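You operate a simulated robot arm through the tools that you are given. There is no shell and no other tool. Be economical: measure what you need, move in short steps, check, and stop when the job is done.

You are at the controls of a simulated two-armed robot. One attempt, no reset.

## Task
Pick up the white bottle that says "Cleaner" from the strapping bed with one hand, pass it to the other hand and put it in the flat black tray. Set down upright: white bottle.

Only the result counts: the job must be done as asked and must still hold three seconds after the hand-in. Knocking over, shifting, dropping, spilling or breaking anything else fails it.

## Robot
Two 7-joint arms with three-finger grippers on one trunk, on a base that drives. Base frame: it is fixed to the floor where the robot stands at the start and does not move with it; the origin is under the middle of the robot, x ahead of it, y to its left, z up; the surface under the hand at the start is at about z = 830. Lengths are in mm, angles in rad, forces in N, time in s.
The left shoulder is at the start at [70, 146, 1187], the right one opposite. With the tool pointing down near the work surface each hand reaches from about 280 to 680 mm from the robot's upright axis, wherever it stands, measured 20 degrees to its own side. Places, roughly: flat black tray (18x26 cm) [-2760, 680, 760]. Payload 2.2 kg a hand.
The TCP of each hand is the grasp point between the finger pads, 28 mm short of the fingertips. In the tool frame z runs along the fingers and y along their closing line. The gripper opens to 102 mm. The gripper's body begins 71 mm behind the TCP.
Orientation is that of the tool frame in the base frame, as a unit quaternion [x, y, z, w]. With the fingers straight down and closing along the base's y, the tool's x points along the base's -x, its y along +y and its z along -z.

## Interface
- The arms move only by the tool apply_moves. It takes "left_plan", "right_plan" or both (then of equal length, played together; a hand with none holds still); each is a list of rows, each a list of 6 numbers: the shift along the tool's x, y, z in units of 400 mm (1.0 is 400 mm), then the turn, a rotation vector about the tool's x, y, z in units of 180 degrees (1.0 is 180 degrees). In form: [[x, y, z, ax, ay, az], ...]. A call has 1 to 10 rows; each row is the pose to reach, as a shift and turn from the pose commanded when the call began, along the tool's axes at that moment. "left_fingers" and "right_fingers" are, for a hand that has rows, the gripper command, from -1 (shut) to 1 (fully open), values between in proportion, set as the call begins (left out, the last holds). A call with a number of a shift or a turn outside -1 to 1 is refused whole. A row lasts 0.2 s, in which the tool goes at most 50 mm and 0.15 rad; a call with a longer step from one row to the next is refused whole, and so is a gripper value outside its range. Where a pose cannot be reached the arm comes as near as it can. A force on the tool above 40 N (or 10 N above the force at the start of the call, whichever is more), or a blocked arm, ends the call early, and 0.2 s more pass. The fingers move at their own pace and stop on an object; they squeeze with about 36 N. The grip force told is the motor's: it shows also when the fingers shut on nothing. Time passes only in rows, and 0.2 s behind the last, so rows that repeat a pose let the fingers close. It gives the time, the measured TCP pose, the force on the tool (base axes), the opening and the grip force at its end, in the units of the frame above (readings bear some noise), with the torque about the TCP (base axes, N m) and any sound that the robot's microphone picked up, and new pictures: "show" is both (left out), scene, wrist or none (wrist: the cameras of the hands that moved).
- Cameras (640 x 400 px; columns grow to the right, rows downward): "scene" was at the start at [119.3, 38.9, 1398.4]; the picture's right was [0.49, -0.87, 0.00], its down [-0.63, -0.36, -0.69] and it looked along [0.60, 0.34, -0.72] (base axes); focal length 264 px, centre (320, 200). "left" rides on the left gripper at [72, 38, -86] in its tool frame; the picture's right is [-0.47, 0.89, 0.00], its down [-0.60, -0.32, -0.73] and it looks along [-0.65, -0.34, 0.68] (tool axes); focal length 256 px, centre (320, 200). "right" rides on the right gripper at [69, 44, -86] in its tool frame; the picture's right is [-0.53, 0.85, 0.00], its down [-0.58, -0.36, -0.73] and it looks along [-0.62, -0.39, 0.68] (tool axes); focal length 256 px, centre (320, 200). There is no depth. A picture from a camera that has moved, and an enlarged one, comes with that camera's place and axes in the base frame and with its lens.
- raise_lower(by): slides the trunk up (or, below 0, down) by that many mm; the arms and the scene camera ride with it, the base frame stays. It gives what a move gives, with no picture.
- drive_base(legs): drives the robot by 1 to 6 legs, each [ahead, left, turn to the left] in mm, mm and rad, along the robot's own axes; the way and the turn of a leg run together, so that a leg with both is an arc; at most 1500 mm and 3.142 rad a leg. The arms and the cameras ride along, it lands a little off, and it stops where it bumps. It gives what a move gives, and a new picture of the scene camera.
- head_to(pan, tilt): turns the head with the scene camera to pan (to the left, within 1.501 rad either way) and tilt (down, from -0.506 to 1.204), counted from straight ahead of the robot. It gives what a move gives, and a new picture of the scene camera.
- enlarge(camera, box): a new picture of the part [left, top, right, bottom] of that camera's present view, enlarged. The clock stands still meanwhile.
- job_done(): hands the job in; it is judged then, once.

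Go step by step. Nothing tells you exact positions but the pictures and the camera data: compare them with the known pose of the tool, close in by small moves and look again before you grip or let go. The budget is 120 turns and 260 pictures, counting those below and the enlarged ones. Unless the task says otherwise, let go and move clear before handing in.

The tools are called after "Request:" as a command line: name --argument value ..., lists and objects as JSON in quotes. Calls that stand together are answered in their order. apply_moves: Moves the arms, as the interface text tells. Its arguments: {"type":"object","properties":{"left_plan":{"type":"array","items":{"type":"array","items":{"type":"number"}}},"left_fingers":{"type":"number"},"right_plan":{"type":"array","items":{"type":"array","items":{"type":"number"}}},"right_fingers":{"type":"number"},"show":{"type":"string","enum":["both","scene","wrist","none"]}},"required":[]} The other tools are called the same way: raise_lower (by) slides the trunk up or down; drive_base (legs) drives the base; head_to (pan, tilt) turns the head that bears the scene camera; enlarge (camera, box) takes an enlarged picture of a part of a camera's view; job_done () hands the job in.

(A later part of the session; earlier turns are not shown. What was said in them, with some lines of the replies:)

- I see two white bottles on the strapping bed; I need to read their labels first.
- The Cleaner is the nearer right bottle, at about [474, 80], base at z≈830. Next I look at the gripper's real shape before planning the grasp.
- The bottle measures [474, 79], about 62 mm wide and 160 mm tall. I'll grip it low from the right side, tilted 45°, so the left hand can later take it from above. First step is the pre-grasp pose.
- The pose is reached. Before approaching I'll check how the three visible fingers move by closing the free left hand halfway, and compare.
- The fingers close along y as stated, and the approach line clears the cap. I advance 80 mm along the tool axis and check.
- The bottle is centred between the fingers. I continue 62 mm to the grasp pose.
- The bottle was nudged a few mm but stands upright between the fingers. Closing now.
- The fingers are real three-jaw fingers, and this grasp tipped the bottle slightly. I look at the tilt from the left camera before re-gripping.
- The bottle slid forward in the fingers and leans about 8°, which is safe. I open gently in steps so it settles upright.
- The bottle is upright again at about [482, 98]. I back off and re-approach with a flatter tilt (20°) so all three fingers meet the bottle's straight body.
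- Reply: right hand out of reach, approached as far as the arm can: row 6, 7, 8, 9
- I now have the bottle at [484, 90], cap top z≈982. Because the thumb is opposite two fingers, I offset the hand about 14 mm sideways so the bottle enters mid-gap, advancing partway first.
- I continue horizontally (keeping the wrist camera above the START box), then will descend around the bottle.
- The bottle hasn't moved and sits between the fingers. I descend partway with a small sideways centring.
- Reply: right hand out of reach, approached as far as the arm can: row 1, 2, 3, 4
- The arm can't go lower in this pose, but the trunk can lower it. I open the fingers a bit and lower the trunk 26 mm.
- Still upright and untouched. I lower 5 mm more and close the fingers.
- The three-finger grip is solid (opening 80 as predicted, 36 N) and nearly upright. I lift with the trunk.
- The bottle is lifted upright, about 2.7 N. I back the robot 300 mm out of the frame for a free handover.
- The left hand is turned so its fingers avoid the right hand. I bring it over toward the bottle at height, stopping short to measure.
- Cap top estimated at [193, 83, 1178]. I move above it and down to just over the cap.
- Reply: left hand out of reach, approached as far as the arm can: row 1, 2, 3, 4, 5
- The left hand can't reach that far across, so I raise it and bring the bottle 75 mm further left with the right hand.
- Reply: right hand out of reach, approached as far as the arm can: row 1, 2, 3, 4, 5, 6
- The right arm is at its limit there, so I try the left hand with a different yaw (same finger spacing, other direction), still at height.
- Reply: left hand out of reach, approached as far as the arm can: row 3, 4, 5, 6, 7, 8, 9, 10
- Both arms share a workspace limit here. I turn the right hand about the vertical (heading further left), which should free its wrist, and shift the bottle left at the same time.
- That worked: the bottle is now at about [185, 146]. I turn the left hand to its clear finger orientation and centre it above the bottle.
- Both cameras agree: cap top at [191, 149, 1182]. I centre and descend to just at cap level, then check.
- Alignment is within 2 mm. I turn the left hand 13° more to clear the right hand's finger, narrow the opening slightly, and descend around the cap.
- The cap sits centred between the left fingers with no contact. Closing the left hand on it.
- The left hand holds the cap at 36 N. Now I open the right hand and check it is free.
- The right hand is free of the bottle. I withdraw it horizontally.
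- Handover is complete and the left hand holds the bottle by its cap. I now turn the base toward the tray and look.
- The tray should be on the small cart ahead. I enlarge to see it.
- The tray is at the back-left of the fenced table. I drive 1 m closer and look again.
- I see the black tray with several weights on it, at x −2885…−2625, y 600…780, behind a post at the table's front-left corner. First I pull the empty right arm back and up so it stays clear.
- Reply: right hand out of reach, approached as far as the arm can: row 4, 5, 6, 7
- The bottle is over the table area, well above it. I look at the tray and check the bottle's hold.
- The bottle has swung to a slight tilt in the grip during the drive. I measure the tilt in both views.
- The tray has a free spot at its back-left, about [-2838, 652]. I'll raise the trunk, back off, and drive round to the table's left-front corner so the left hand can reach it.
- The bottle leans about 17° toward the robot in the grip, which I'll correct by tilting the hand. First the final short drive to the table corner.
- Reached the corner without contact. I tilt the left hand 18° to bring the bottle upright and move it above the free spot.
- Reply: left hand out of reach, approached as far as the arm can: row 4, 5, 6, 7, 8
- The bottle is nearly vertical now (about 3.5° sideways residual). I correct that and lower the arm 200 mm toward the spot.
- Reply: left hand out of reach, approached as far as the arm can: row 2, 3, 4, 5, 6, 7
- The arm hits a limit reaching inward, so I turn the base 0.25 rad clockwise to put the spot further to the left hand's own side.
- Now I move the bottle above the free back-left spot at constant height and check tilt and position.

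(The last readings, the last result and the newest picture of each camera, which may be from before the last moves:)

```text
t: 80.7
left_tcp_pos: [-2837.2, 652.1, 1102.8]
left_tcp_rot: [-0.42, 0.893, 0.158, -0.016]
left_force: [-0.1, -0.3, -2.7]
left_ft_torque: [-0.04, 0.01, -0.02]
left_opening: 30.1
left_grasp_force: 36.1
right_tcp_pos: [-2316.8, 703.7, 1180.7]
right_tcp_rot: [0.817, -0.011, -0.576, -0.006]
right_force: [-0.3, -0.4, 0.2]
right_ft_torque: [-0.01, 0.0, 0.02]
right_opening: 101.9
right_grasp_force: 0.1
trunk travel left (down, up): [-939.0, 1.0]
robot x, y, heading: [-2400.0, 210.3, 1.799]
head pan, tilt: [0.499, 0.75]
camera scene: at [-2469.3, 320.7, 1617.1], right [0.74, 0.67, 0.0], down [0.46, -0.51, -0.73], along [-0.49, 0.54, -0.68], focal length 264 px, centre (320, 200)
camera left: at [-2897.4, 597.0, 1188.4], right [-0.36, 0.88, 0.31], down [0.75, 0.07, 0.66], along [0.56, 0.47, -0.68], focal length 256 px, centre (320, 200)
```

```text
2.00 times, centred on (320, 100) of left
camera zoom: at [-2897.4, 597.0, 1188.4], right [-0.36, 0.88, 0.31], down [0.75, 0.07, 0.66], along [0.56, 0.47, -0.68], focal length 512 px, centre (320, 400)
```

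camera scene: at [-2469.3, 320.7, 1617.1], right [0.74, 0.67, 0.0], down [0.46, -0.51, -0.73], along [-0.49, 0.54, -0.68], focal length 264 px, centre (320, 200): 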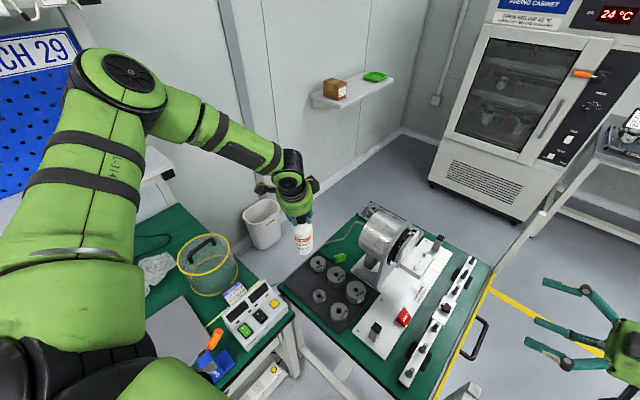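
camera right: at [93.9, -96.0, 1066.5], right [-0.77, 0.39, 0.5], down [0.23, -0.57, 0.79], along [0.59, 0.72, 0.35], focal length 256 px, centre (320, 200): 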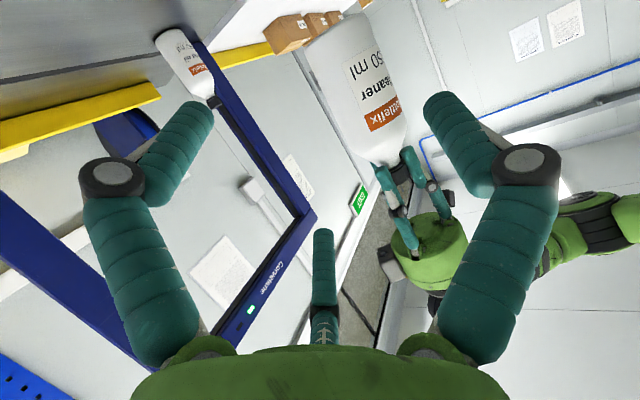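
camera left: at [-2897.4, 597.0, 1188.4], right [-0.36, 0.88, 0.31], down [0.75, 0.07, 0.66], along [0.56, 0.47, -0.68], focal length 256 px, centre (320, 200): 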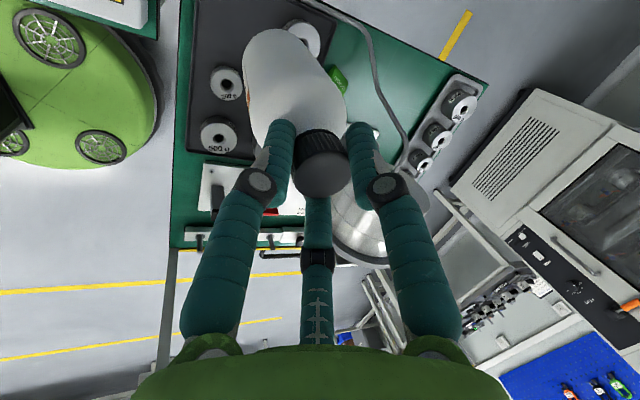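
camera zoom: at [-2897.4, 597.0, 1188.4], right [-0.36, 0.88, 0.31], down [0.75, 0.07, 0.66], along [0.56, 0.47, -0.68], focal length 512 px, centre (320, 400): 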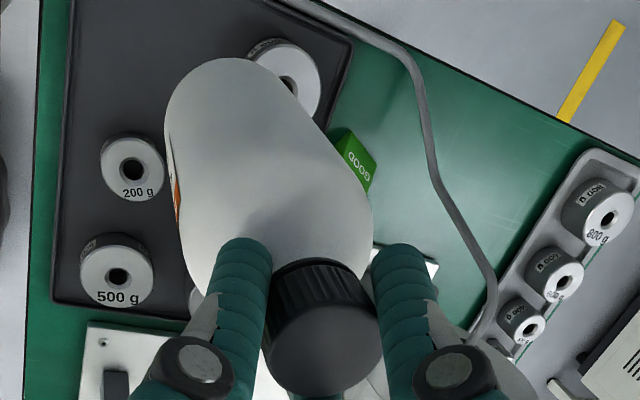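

The bottle is vertical and centred over the free spot. I descend 140 mm.

Request:
apply_moves --left_plan '[[0.006, -0.017, 0.055, 0, 0, 0], [0.012, -0.035, 0.11, 0, 0, 0], [0.018, -0.052, 0.166, 0, 0, 0], [0.023, -0.069, 0.221, 0, 0, 0], [0.029, -0.086, 0.277, 0, 0, 0], [0.035, -0.1036, 0.332, 0, 0, 0], [0.035, -0.1036, 0.332, 0, 0, 0]]'

Request:
enlarge --camera "scene" --box '[240, 190, 400, 350]'

Request:
enlarge --camera "left" --box '[160, 0, 480, 200]'

```text
t: 82.3
left_tcp_pos: [-2844.2, 621.2, 1029.6]
left_tcp_rot: [-0.42, 0.894, 0.158, -0.016]
left_force: [-0.4, -0.9, -2.4]
left_ft_torque: [-0.02, 0.01, 0.01]
left_opening: 30.1
left_grasp_force: 36.1
left hand out of reach, approached as far as the arm can: row 3, 4, 5, 6, 7
right_tcp_pos: [-2317.4, 705.4, 1181.9]
right_tcp_rot: [0.817, -0.011, -0.576, -0.006]
right_force: [-0.1, 0.8, -0.4]
right_ft_torque: [0.0, 0.02, -0.02]
right_opening: 102.1
right_grasp_force: 0.1
trunk travel left (down, up): [-939.0, 1.0]
robot x, y, heading: [-2401.0, 208.3, 1.8]
head pan, tilt: [0.499, 0.75]
camera scene: at [-2470.2, 319.8, 1617.2], right [0.74, 0.67, 0.0], down [0.46, -0.51, -0.73], along [-0.49, 0.54, -0.68], focal length 264 px, centre (320, 200)
camera left: at [-2904.3, 564.7, 1115.6], right [-0.36, 0.88, 0.31], down [0.74, 0.07, 0.66], along [0.56, 0.47, -0.68], focal length 256 px, centre (320, 200)
```

scene: 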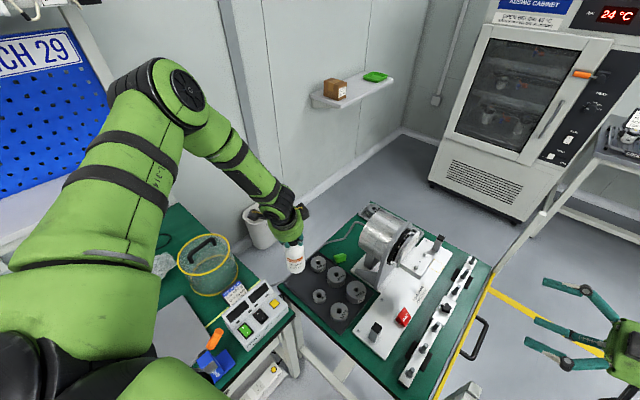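
left: 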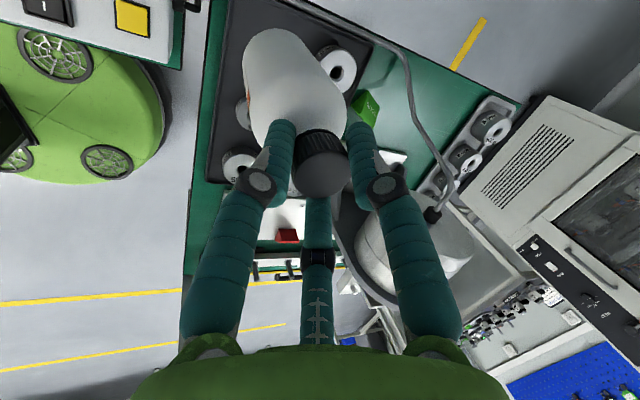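

```text
2.50 times, centred on (320, 270) of scene
camera zoom: at [-2470.2, 319.8, 1617.2], right [0.74, 0.67, 0.0], down [0.46, -0.51, -0.73], along [-0.49, 0.54, -0.68], focal length 660 px, centre (320, 25)
```

zoom: 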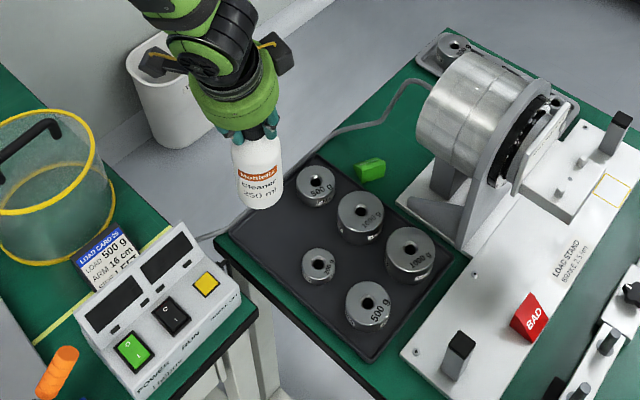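

```text
2.00 times, centred on (320, 100) of left
camera zoom: at [-2904.3, 564.7, 1115.6], right [-0.36, 0.88, 0.31], down [0.74, 0.07, 0.66], along [0.56, 0.47, -0.68], focal length 512 px, centre (320, 400)
```

zoom: 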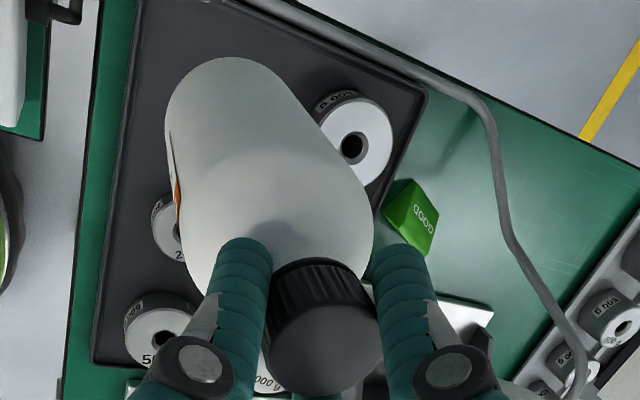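

The arm is at full reach when lowered, but the trunk can do the lowering. I return to the good pose above the spot and lower the trunk in steps.

Request:
apply_moves --left_plan '[[-0.022, 0.022, -0.039, 0, 0, 0], [-0.044, 0.045, -0.078, 0, 0, 0], [-0.066, 0.067, -0.116, 0, 0, 0], [-0.087, 0.089, -0.155, 0, 0, 0], [-0.087, 0.089, -0.155, 0, 0, 0]]' --show "none"

Request:
raise_lower --by -100

Request:
head_to --pan 0.5 --tilt 0.75

Request:
enlarge --camera "scene" --box '[240, 170, 400, 330]'

Request:
enlarge --camera "left" --box '[160, 0, 480, 200]'

```text
t: 83.5
left_tcp_pos: [-2835.8, 650.9, 1103.7]
left_tcp_rot: [-0.421, 0.893, 0.157, -0.017]
left_force: [0.3, 0.6, -2.2]
left_ft_torque: [-0.05, -0.03, -0.02]
left_opening: 30.1
left_grasp_force: 36.4
right_tcp_pos: [-2318.1, 705.6, 1181.3]
right_tcp_rot: [0.817, -0.012, -0.576, -0.007]
right_force: [-0.5, 0.4, 0.1]
right_ft_torque: [0.01, -0.01, -0.04]
right_opening: 102.1
right_grasp_force: 0.2
trunk travel left (down, up): [-939.0, 1.0]
robot x, y, heading: [-2404.5, 209.0, 1.803]
head pan, tilt: [0.499, 0.75]
```

```text
t: 84.8
left_tcp_pos: [-2834.7, 649.2, 1002.7]
left_tcp_rot: [-0.42, 0.894, 0.158, -0.016]
left_force: [0.1, -0.6, -2.4]
left_ft_torque: [0.0, -0.02, -0.01]
left_opening: 29.8
left_grasp_force: 36.2
right_tcp_pos: [-2317.5, 706.1, 1081.2]
right_tcp_rot: [0.817, -0.013, -0.577, -0.007]
right_force: [-0.1, 0.8, 0.4]
right_ft_torque: [0.0, 0.0, -0.01]
right_opening: 102.0
right_grasp_force: 0.1
trunk travel left (down, up): [-839.0, 101.0]
robot x, y, heading: [-2403.2, 206.0, 1.803]
head pan, tilt: [0.499, 0.75]
```

```text
t: 85.4
left_tcp_pos: [-2834.6, 650.6, 1003.8]
left_tcp_rot: [-0.421, 0.893, 0.157, -0.017]
left_force: [0.3, -0.5, -2.1]
left_ft_torque: [-0.02, 0.01, -0.01]
left_opening: 30.0
left_grasp_force: 36.1
right_tcp_pos: [-2317.4, 705.8, 1081.4]
right_tcp_rot: [0.817, -0.012, -0.576, -0.007]
right_force: [0.5, 1.3, 0.5]
right_ft_torque: [-0.01, -0.01, -0.01]
right_opening: 102.2
right_grasp_force: 0.0
trunk travel left (down, up): [-839.0, 101.0]
robot x, y, heading: [-2403.1, 207.9, 1.807]
head pan, tilt: [0.499, 0.75]
camera scene: at [-2469.8, 320.4, 1517.2], right [0.74, 0.67, 0.0], down [0.46, -0.51, -0.73], along [-0.49, 0.54, -0.68], focal length 264 px, centre (320, 200)
```

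scene: 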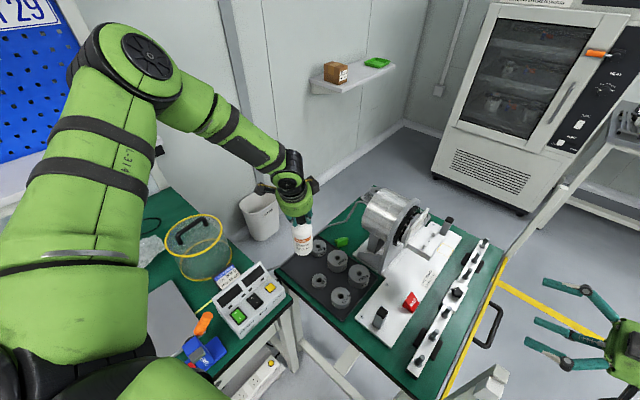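

```text
2.50 times, centred on (320, 250) of scene
camera zoom: at [-2469.8, 320.4, 1517.2], right [0.74, 0.67, 0.0], down [0.46, -0.51, -0.73], along [-0.49, 0.54, -0.68], focal length 660 px, centre (320, 75)
```

zoom: 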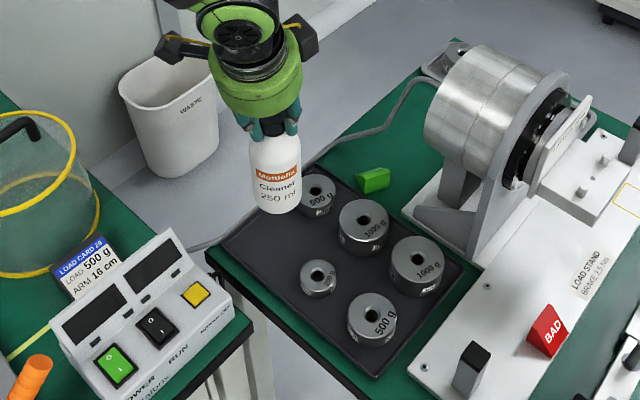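

```text
2.00 times, centred on (320, 100) of left
camera zoom: at [-2896.4, 594.7, 1088.8], right [-0.36, 0.88, 0.31], down [0.74, 0.07, 0.66], along [0.56, 0.47, -0.68], focal length 512 px, centre (320, 400)
```

zoom: 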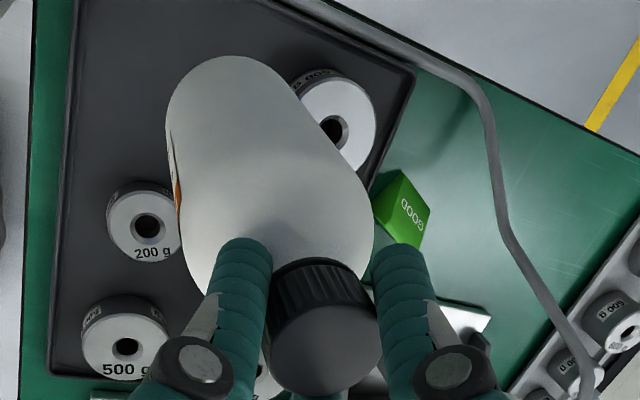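

Still vertical. I shift 4 mm for equal margins and lower 50 mm more.

Request:
apply_moves --left_plan '[[0.0076, -0.006, -0.0027, 0, 0, 0], [0.0076, -0.006, -0.0027, 0, 0, 0]]' --show "none"

Request:
raise_lower --by -55

Request:
enlarge --camera "scene" --box '[240, 170, 400, 330]'

Request:
enlarge --camera "left" --box '[160, 0, 480, 200]'

```text
t: 86.0
left_tcp_pos: [-2835.3, 647.4, 1002.6]
left_tcp_rot: [-0.42, 0.894, 0.157, -0.016]
left_force: [0.1, 0.3, -2.4]
left_ft_torque: [-0.04, 0.0, 0.03]
left_opening: 30.2
left_grasp_force: 35.9
right_tcp_pos: [-2317.2, 705.9, 1082.2]
right_tcp_rot: [0.817, -0.011, -0.576, -0.006]
right_force: [0.5, 0.1, 0.2]
right_ft_torque: [0.01, -0.01, 0.02]
right_opening: 102.2
right_grasp_force: 0.0
trunk travel left (down, up): [-839.0, 101.0]
robot x, y, heading: [-2403.8, 209.7, 1.8]
head pan, tilt: [0.499, 0.75]
```

```text
t: 87.0
left_tcp_pos: [-2834.8, 646.9, 948.1]
left_tcp_rot: [-0.421, 0.893, 0.158, -0.017]
left_force: [0.2, -0.2, -2.7]
left_ft_torque: [-0.02, 0.01, 0.01]
left_opening: 30.0
left_grasp_force: 36.0
right_tcp_pos: [-2316.9, 705.5, 1027.4]
right_tcp_rot: [0.817, -0.012, -0.576, -0.007]
right_force: [-0.1, -0.2, -0.1]
right_ft_torque: [-0.02, -0.01, 0.01]
right_opening: 101.5
right_grasp_force: 0.0
trunk travel left (down, up): [-784.0, 156.0]
robot x, y, heading: [-2403.9, 213.2, 1.802]
head pan, tilt: [0.499, 0.75]
```

```text
2.50 times, centred on (320, 250) of scene
camera zoom: at [-2469.7, 320.0, 1462.2], right [0.74, 0.67, 0.0], down [0.46, -0.51, -0.73], along [-0.49, 0.54, -0.68], focal length 660 px, centre (320, 75)
```

zoom: 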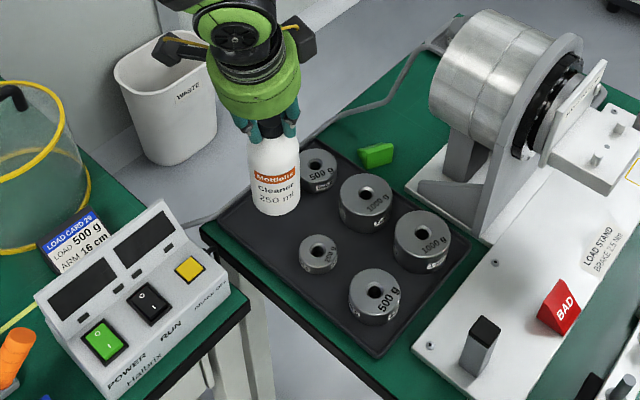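

```text
2.00 times, centred on (320, 100) of left
camera zoom: at [-2895.7, 591.1, 1034.2], right [-0.36, 0.88, 0.31], down [0.74, 0.07, 0.66], along [0.56, 0.47, -0.68], focal length 512 px, centre (320, 400)
```

zoom: 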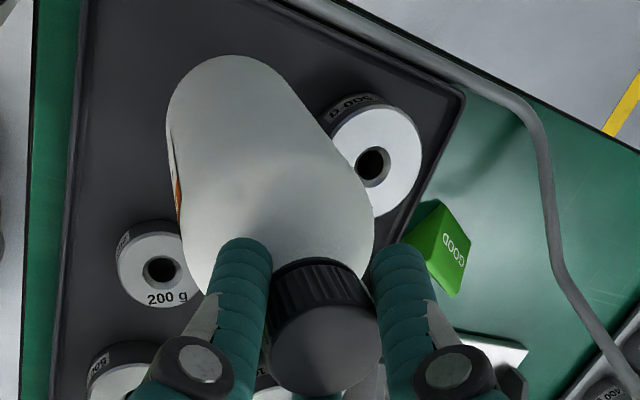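

Clearances to the weights look good. I lower in small steps until contact.

Request:
raise_lower --by -20

Request:
raise_lower --by -6

Request:
enlarge --camera "scene" --box '[260, 190, 360, 290]'

```text
t: 87.6
left_tcp_pos: [-2835.3, 647.2, 928.6]
left_tcp_rot: [-0.421, 0.893, 0.158, -0.017]
left_force: [0.4, -0.5, -2.3]
left_ft_torque: [-0.05, -0.02, -0.02]
left_opening: 30.1
left_grasp_force: 35.8
right_tcp_pos: [-2317.7, 705.5, 1007.0]
right_tcp_rot: [0.817, -0.011, -0.576, -0.006]
right_force: [-0.1, -0.4, 0.1]
right_ft_torque: [0.01, 0.0, 0.01]
right_opening: 101.7
right_grasp_force: 0.1
trunk travel left (down, up): [-764.0, 176.0]
robot x, y, heading: [-2407.4, 208.3, 1.8]
head pan, tilt: [0.499, 0.75]
```

```text
t: 88.2
left_tcp_pos: [-2835.9, 647.0, 922.3]
left_tcp_rot: [-0.42, 0.894, 0.158, -0.017]
left_force: [-0.1, -0.8, -2.9]
left_ft_torque: [-0.02, -0.01, -0.02]
left_opening: 29.9
left_grasp_force: 36.0
right_tcp_pos: [-2318.4, 706.6, 998.8]
right_tcp_rot: [0.817, -0.011, -0.577, -0.006]
right_force: [0.5, 0.6, 0.3]
right_ft_torque: [0.06, 0.01, -0.01]
right_opening: 102.0
right_grasp_force: 0.1
trunk travel left (down, up): [-758.0, 182.0]
robot x, y, heading: [-2401.7, 207.1, 1.801]
head pan, tilt: [0.499, 0.75]
```

```text
4.00 times, centred on (310, 240) of scene
camera zoom: at [-2469.8, 320.6, 1436.1], right [0.74, 0.67, 0.0], down [0.46, -0.51, -0.73], along [-0.49, 0.54, -0.68], focal length 1055 px, centre (360, 40)
```

zoom: 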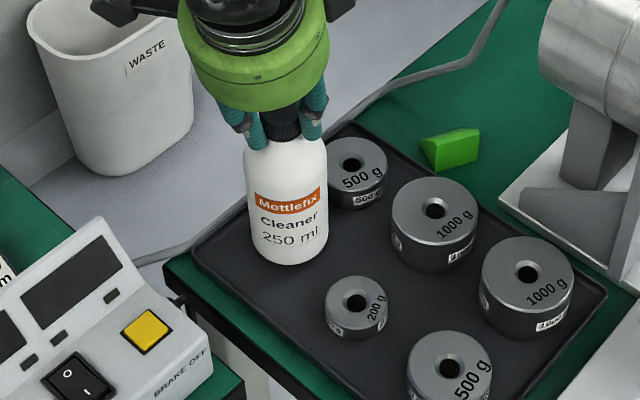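

Request:
raise_lower --by -4

Request:
raise_lower --by -3

Request:
raise_lower --by -3

```text
t: 88.7
left_tcp_pos: [-2834.3, 647.4, 918.6]
left_tcp_rot: [-0.42, 0.894, 0.156, -0.016]
left_force: [0.1, 0.4, -1.6]
left_ft_torque: [-0.03, 0.02, -0.02]
left_opening: 30.1
left_grasp_force: 35.9
right_tcp_pos: [-2317.2, 706.0, 997.2]
right_tcp_rot: [0.817, -0.011, -0.577, -0.006]
right_force: [0.5, 0.4, 0.3]
right_ft_torque: [0.02, 0.0, -0.02]
right_opening: 102.0
right_grasp_force: 0.2
trunk travel left (down, up): [-754.0, 186.0]
robot x, y, heading: [-2397.8, 210.0, 1.801]
head pan, tilt: [0.499, 0.75]
```

```text
t: 89.2
left_tcp_pos: [-2833.9, 647.5, 916.7]
left_tcp_rot: [-0.42, 0.893, 0.158, -0.017]
left_force: [0.7, -1.9, 2.3]
left_ft_torque: [-0.29, -0.12, -0.01]
left_opening: 29.9
left_grasp_force: 35.8
right_tcp_pos: [-2316.4, 705.5, 993.7]
right_tcp_rot: [0.817, -0.011, -0.576, -0.006]
right_force: [0.3, -1.2, 0.5]
right_ft_torque: [0.02, -0.01, 0.02]
right_opening: 101.9
right_grasp_force: 0.1
trunk travel left (down, up): [-751.0, 189.0]
robot x, y, heading: [-2401.6, 210.4, 1.801]
head pan, tilt: [0.499, 0.75]
```

```text
t: 89.7
left_tcp_pos: [-2834.9, 645.0, 916.8]
left_tcp_rot: [-0.421, 0.893, 0.161, -0.017]
left_force: [-2.0, -3.3, 18.7]
left_ft_torque: [-0.7, 0.08, -0.03]
left_opening: 30.0
left_grasp_force: 36.5
right_tcp_pos: [-2315.8, 704.2, 992.3]
right_tcp_rot: [0.816, -0.01, -0.577, -0.006]
right_force: [0.4, -0.3, 0.7]
right_ft_torque: [0.03, 0.01, -0.02]
right_opening: 102.1
right_grasp_force: 0.0
trunk travel left (down, up): [-748.0, 192.0]
robot x, y, heading: [-2403.5, 211.5, 1.802]
head pan, tilt: [0.499, 0.75]
```

The bottle is seated on the tray. I relieve the pressure slightly and check before opening.

Request:
raise_lower --by 2

Request:
enlarge --camera "scene" --box '[260, 190, 360, 290]'

Request:
enlarge --camera "left" --box '[160, 0, 480, 200]'

```text
t: 90.3
left_tcp_pos: [-2833.9, 646.3, 914.7]
left_tcp_rot: [-0.42, 0.893, 0.16, -0.017]
left_force: [-2.5, 0.1, 13.6]
left_ft_torque: [0.05, 0.29, -0.03]
left_opening: 29.8
left_grasp_force: 35.7
right_tcp_pos: [-2315.6, 704.1, 993.1]
right_tcp_rot: [0.817, -0.012, -0.576, -0.007]
right_force: [0.0, 0.5, -0.6]
right_ft_torque: [0.03, 0.02, -0.03]
right_opening: 102.0
right_grasp_force: 0.0
trunk travel left (down, up): [-750.0, 190.0]
robot x, y, heading: [-2403.5, 211.6, 1.805]
head pan, tilt: [0.499, 0.75]
```

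```text
4.00 times, centred on (310, 240) of scene
camera zoom: at [-2468.1, 318.3, 1428.4], right [0.74, 0.67, 0.0], down [0.45, -0.51, -0.73], along [-0.49, 0.55, -0.68], focal length 1055 px, centre (360, 40)
```

zoom: 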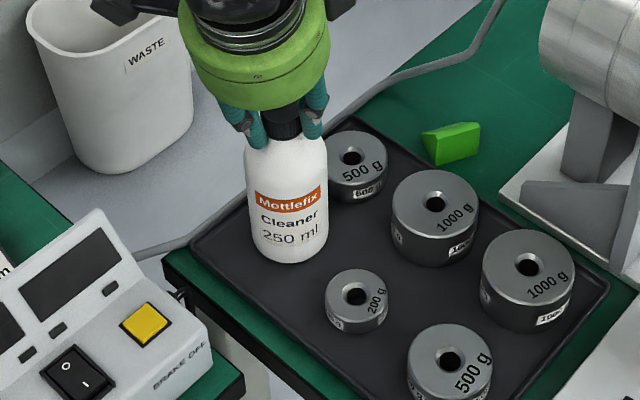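

```text
2.00 times, centred on (320, 100) of left
camera zoom: at [-2894.7, 590.7, 1001.8], right [-0.36, 0.88, 0.31], down [0.75, 0.07, 0.66], along [0.56, 0.47, -0.68], focal length 512 px, centre (320, 400)
```

zoom: 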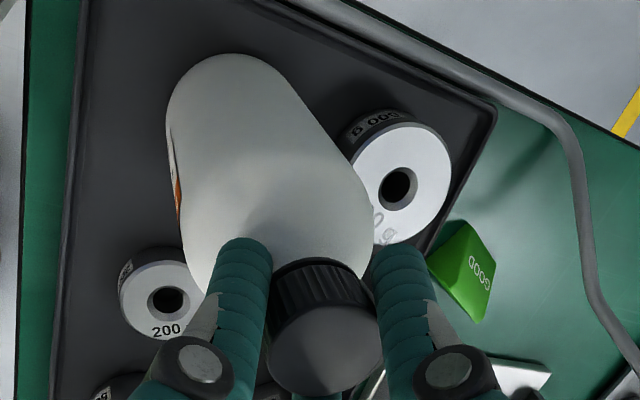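

Upright and clear of the weights. I relieve 2 mm more and open the left hand.

Request:
raise_lower --by 2

Request:
apply_moves --left_plan '[[0, 0, 0, 0, 0, 0], [0, 0, 0, 0, 0, 0]]' --left_fingers -0.2 --show "none"

Request:
enlarge --camera "scene" --box '[260, 190, 360, 290]'

Request:
apply_moves --left_plan '[[0, 0, 0, 0, 0, 0], [0, 0, 0, 0, 0, 0]]' --left_fingers 0.5 --show "wrist"

Request:
enlarge --camera "scene" --box '[260, 190, 360, 290]'

```text
t: 90.8
left_tcp_pos: [-2834.0, 645.5, 915.8]
left_tcp_rot: [-0.421, 0.893, 0.157, -0.016]
left_force: [-0.1, 1.9, 3.7]
left_ft_torque: [0.25, -0.01, 0.04]
left_opening: 30.0
left_grasp_force: 36.1
right_tcp_pos: [-2316.7, 705.0, 994.4]
right_tcp_rot: [0.817, -0.012, -0.576, -0.007]
right_force: [-0.4, 0.2, 0.3]
right_ft_torque: [0.0, 0.0, 0.02]
right_opening: 101.8
right_grasp_force: 0.1
trunk travel left (down, up): [-752.0, 188.0]
robot x, y, heading: [-2401.4, 210.1, 1.804]
head pan, tilt: [0.499, 0.75]
```

```text
t: 91.4
left_tcp_pos: [-2833.4, 646.6, 915.9]
left_tcp_rot: [-0.421, 0.893, 0.156, -0.016]
left_force: [-0.3, -1.0, -0.3]
left_ft_torque: [0.01, 0.04, 0.04]
left_opening: 41.2
left_grasp_force: 0.5
right_tcp_pos: [-2316.9, 704.8, 994.9]
right_tcp_rot: [0.817, -0.012, -0.577, -0.007]
right_force: [-0.6, -0.1, -0.3]
right_ft_torque: [-0.03, -0.06, 0.0]
right_opening: 101.9
right_grasp_force: 0.0
trunk travel left (down, up): [-752.0, 188.0]
robot x, y, heading: [-2399.6, 211.8, 1.802]
head pan, tilt: [0.499, 0.75]
```

```text
4.00 times, centred on (310, 240) of scene
camera zoom: at [-2469.2, 319.9, 1430.2], right [0.74, 0.67, 0.0], down [0.46, -0.51, -0.73], along [-0.49, 0.54, -0.68], focal length 1055 px, centre (360, 40)
```

zoom: 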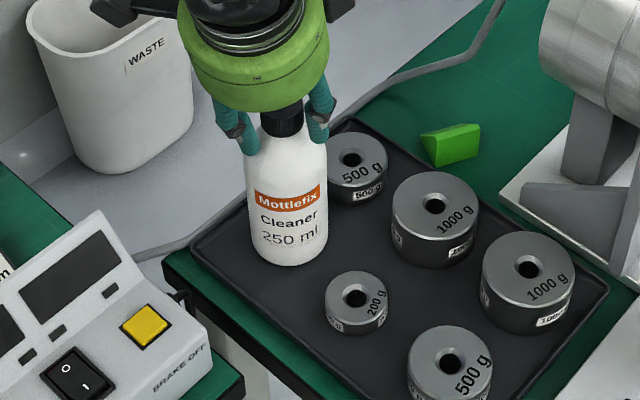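

```text
t: 92.0
left_tcp_pos: [-2834.8, 647.3, 916.6]
left_tcp_rot: [-0.42, 0.893, 0.158, -0.017]
left_force: [0.1, 0.1, -0.9]
left_ft_torque: [0.0, -0.04, -0.02]
left_opening: 76.4
left_grasp_force: 0.1
right_tcp_pos: [-2317.3, 704.8, 995.1]
right_tcp_rot: [0.817, -0.012, -0.577, -0.007]
right_force: [-0.5, 0.6, 0.3]
right_ft_torque: [0.0, 0.02, -0.03]
right_opening: 102.1
right_grasp_force: 0.1
trunk travel left (down, up): [-752.0, 188.0]
robot x, y, heading: [-2404.2, 205.8, 1.798]
head pan, tilt: [0.499, 0.75]
camera left: at [-2895.5, 591.1, 1002.4], right [-0.36, 0.88, 0.31], down [0.75, 0.07, 0.66], along [0.56, 0.47, -0.68], focal length 256 px, centre (320, 200)
```

left: 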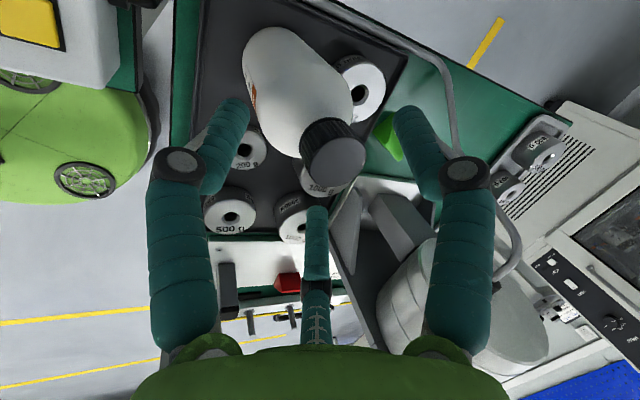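

```text
4.00 times, centred on (310, 240) of scene
camera zoom: at [-2469.4, 320.0, 1430.2], right [0.74, 0.67, 0.0], down [0.46, -0.51, -0.73], along [-0.49, 0.54, -0.68], focal length 1055 px, centre (360, 40)
```

zoom: 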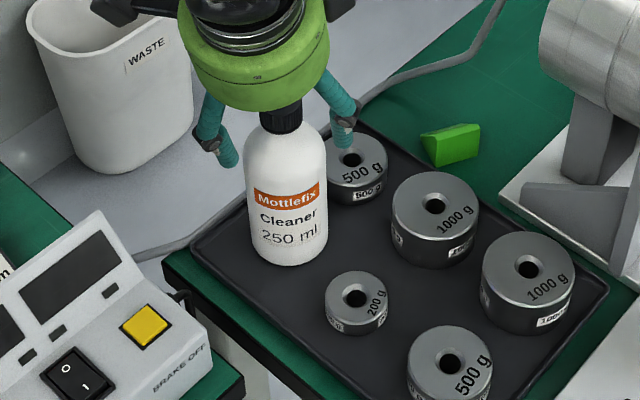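

The bottle stands free. I retract the left hand along its own axis, then raise the trunk.

Request:
apply_moves --left_plan '[[0, 0, -0.03, 0, 0, 0], [0, 0, -0.06, 0, 0, 0], [0, 0, -0.1, 0, 0, 0], [0, 0, -0.15, 0, 0, 0], [0, 0, -0.2, 0, 0, 0]]' --show "none"

Request:
raise_lower --by 130

Request:
head_to --pan 0.5 --tilt 0.8

Request:
enlarge --camera "scene" --box '[230, 160, 400, 320]'

Request:
enlarge --camera "left" --box '[160, 0, 480, 240]'

```text
t: 93.2
left_tcp_pos: [-2821.9, 623.5, 991.3]
left_tcp_rot: [-0.42, 0.893, 0.158, -0.017]
left_force: [0.2, -0.2, -0.2]
left_ft_torque: [0.0, 0.0, 0.02]
left_opening: 76.3
left_grasp_force: 0.0
right_tcp_pos: [-2316.2, 704.5, 994.7]
right_tcp_rot: [0.817, -0.012, -0.576, -0.007]
right_force: [0.4, -1.0, -0.6]
right_ft_torque: [0.02, 0.0, -0.04]
right_opening: 101.8
right_grasp_force: 0.2
trunk travel left (down, up): [-752.0, 188.0]
robot x, y, heading: [-2402.2, 211.8, 1.806]
head pan, tilt: [0.499, 0.75]
```

```text
t: 94.8
left_tcp_pos: [-2824.3, 624.7, 1119.7]
left_tcp_rot: [-0.42, 0.894, 0.157, -0.017]
left_force: [-0.4, -0.8, 0.5]
left_ft_torque: [-0.02, 0.01, 0.01]
left_opening: 76.5
left_grasp_force: 0.1
right_tcp_pos: [-2317.6, 705.3, 1124.3]
right_tcp_rot: [0.817, -0.011, -0.577, -0.006]
right_force: [-0.3, 0.3, 0.8]
right_ft_torque: [-0.04, -0.02, -0.03]
right_opening: 101.8
right_grasp_force: 0.1
trunk travel left (down, up): [-882.0, 58.0]
robot x, y, heading: [-2408.0, 212.5, 1.806]
head pan, tilt: [0.499, 0.75]
```

```text
t: 95.4
left_tcp_pos: [-2823.2, 624.8, 1119.2]
left_tcp_rot: [-0.42, 0.893, 0.158, -0.016]
left_force: [1.1, 0.1, 0.4]
left_ft_torque: [0.01, -0.01, 0.0]
left_opening: 76.5
left_grasp_force: 0.1
right_tcp_pos: [-2317.9, 705.9, 1124.2]
right_tcp_rot: [0.817, -0.011, -0.576, -0.006]
right_force: [-0.9, 0.0, -0.4]
right_ft_torque: [-0.03, -0.01, -0.04]
right_opening: 102.0
right_grasp_force: 0.2
trunk travel left (down, up): [-882.0, 58.0]
robot x, y, heading: [-2402.9, 211.9, 1.802]
head pan, tilt: [0.499, 0.799]
camera scene: at [-2467.9, 318.4, 1556.2], right [0.74, 0.67, 0.0], down [0.48, -0.53, -0.7], along [-0.47, 0.52, -0.72], focal length 264 px, centre (320, 200)
```

scene: 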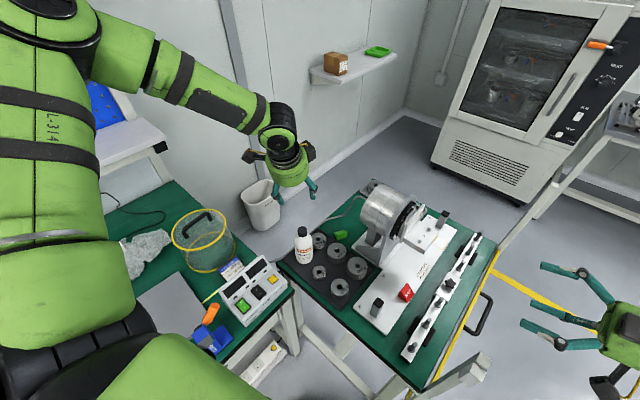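

```text
2.50 times, centred on (315, 240) of scene
camera zoom: at [-2467.9, 318.4, 1556.2], right [0.74, 0.67, 0.0], down [0.48, -0.53, -0.7], along [-0.47, 0.52, -0.72], focal length 660 px, centre (332, 100)
```

zoom: 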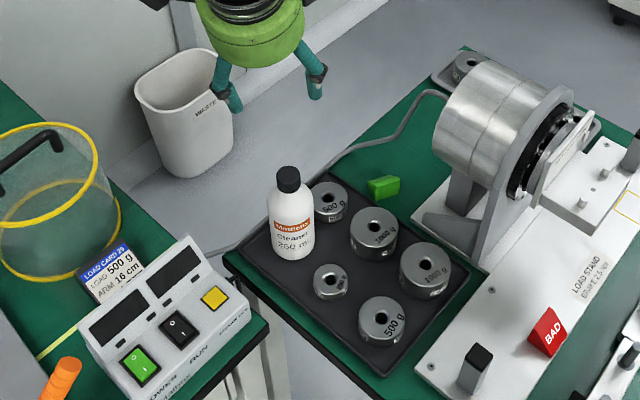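

```text
1.67 times, centred on (320, 120) of left
camera zoom: at [-2882.8, 568.9, 1206.8], right [-0.36, 0.88, 0.31], down [0.75, 0.07, 0.66], along [0.56, 0.47, -0.68], focal length 427 px, centre (320, 333)
```

zoom: 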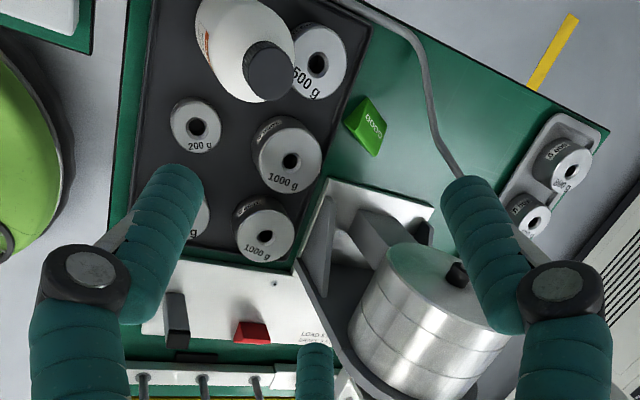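

The Cleaner bottle stands upright in the free corner of the black tray. Both hands are clear and the weights are undisturbed, so I'm handing in.

Request:
job_done

```text
The job is handed in.
```

The white "Cleaner" bottle stands upright in the back-left corner of the flat black tray, and I've handed the job in.

I picked it up with the right hand and passed it to the left hand by the cap. My first grip nudged and tilted the bottle slightly on the bed, so I let it settle upright and gripped it again. Nothing else was seen to move, and the weights in the tray are undisturbed. The hand-in gave no verdict, only that it was received.
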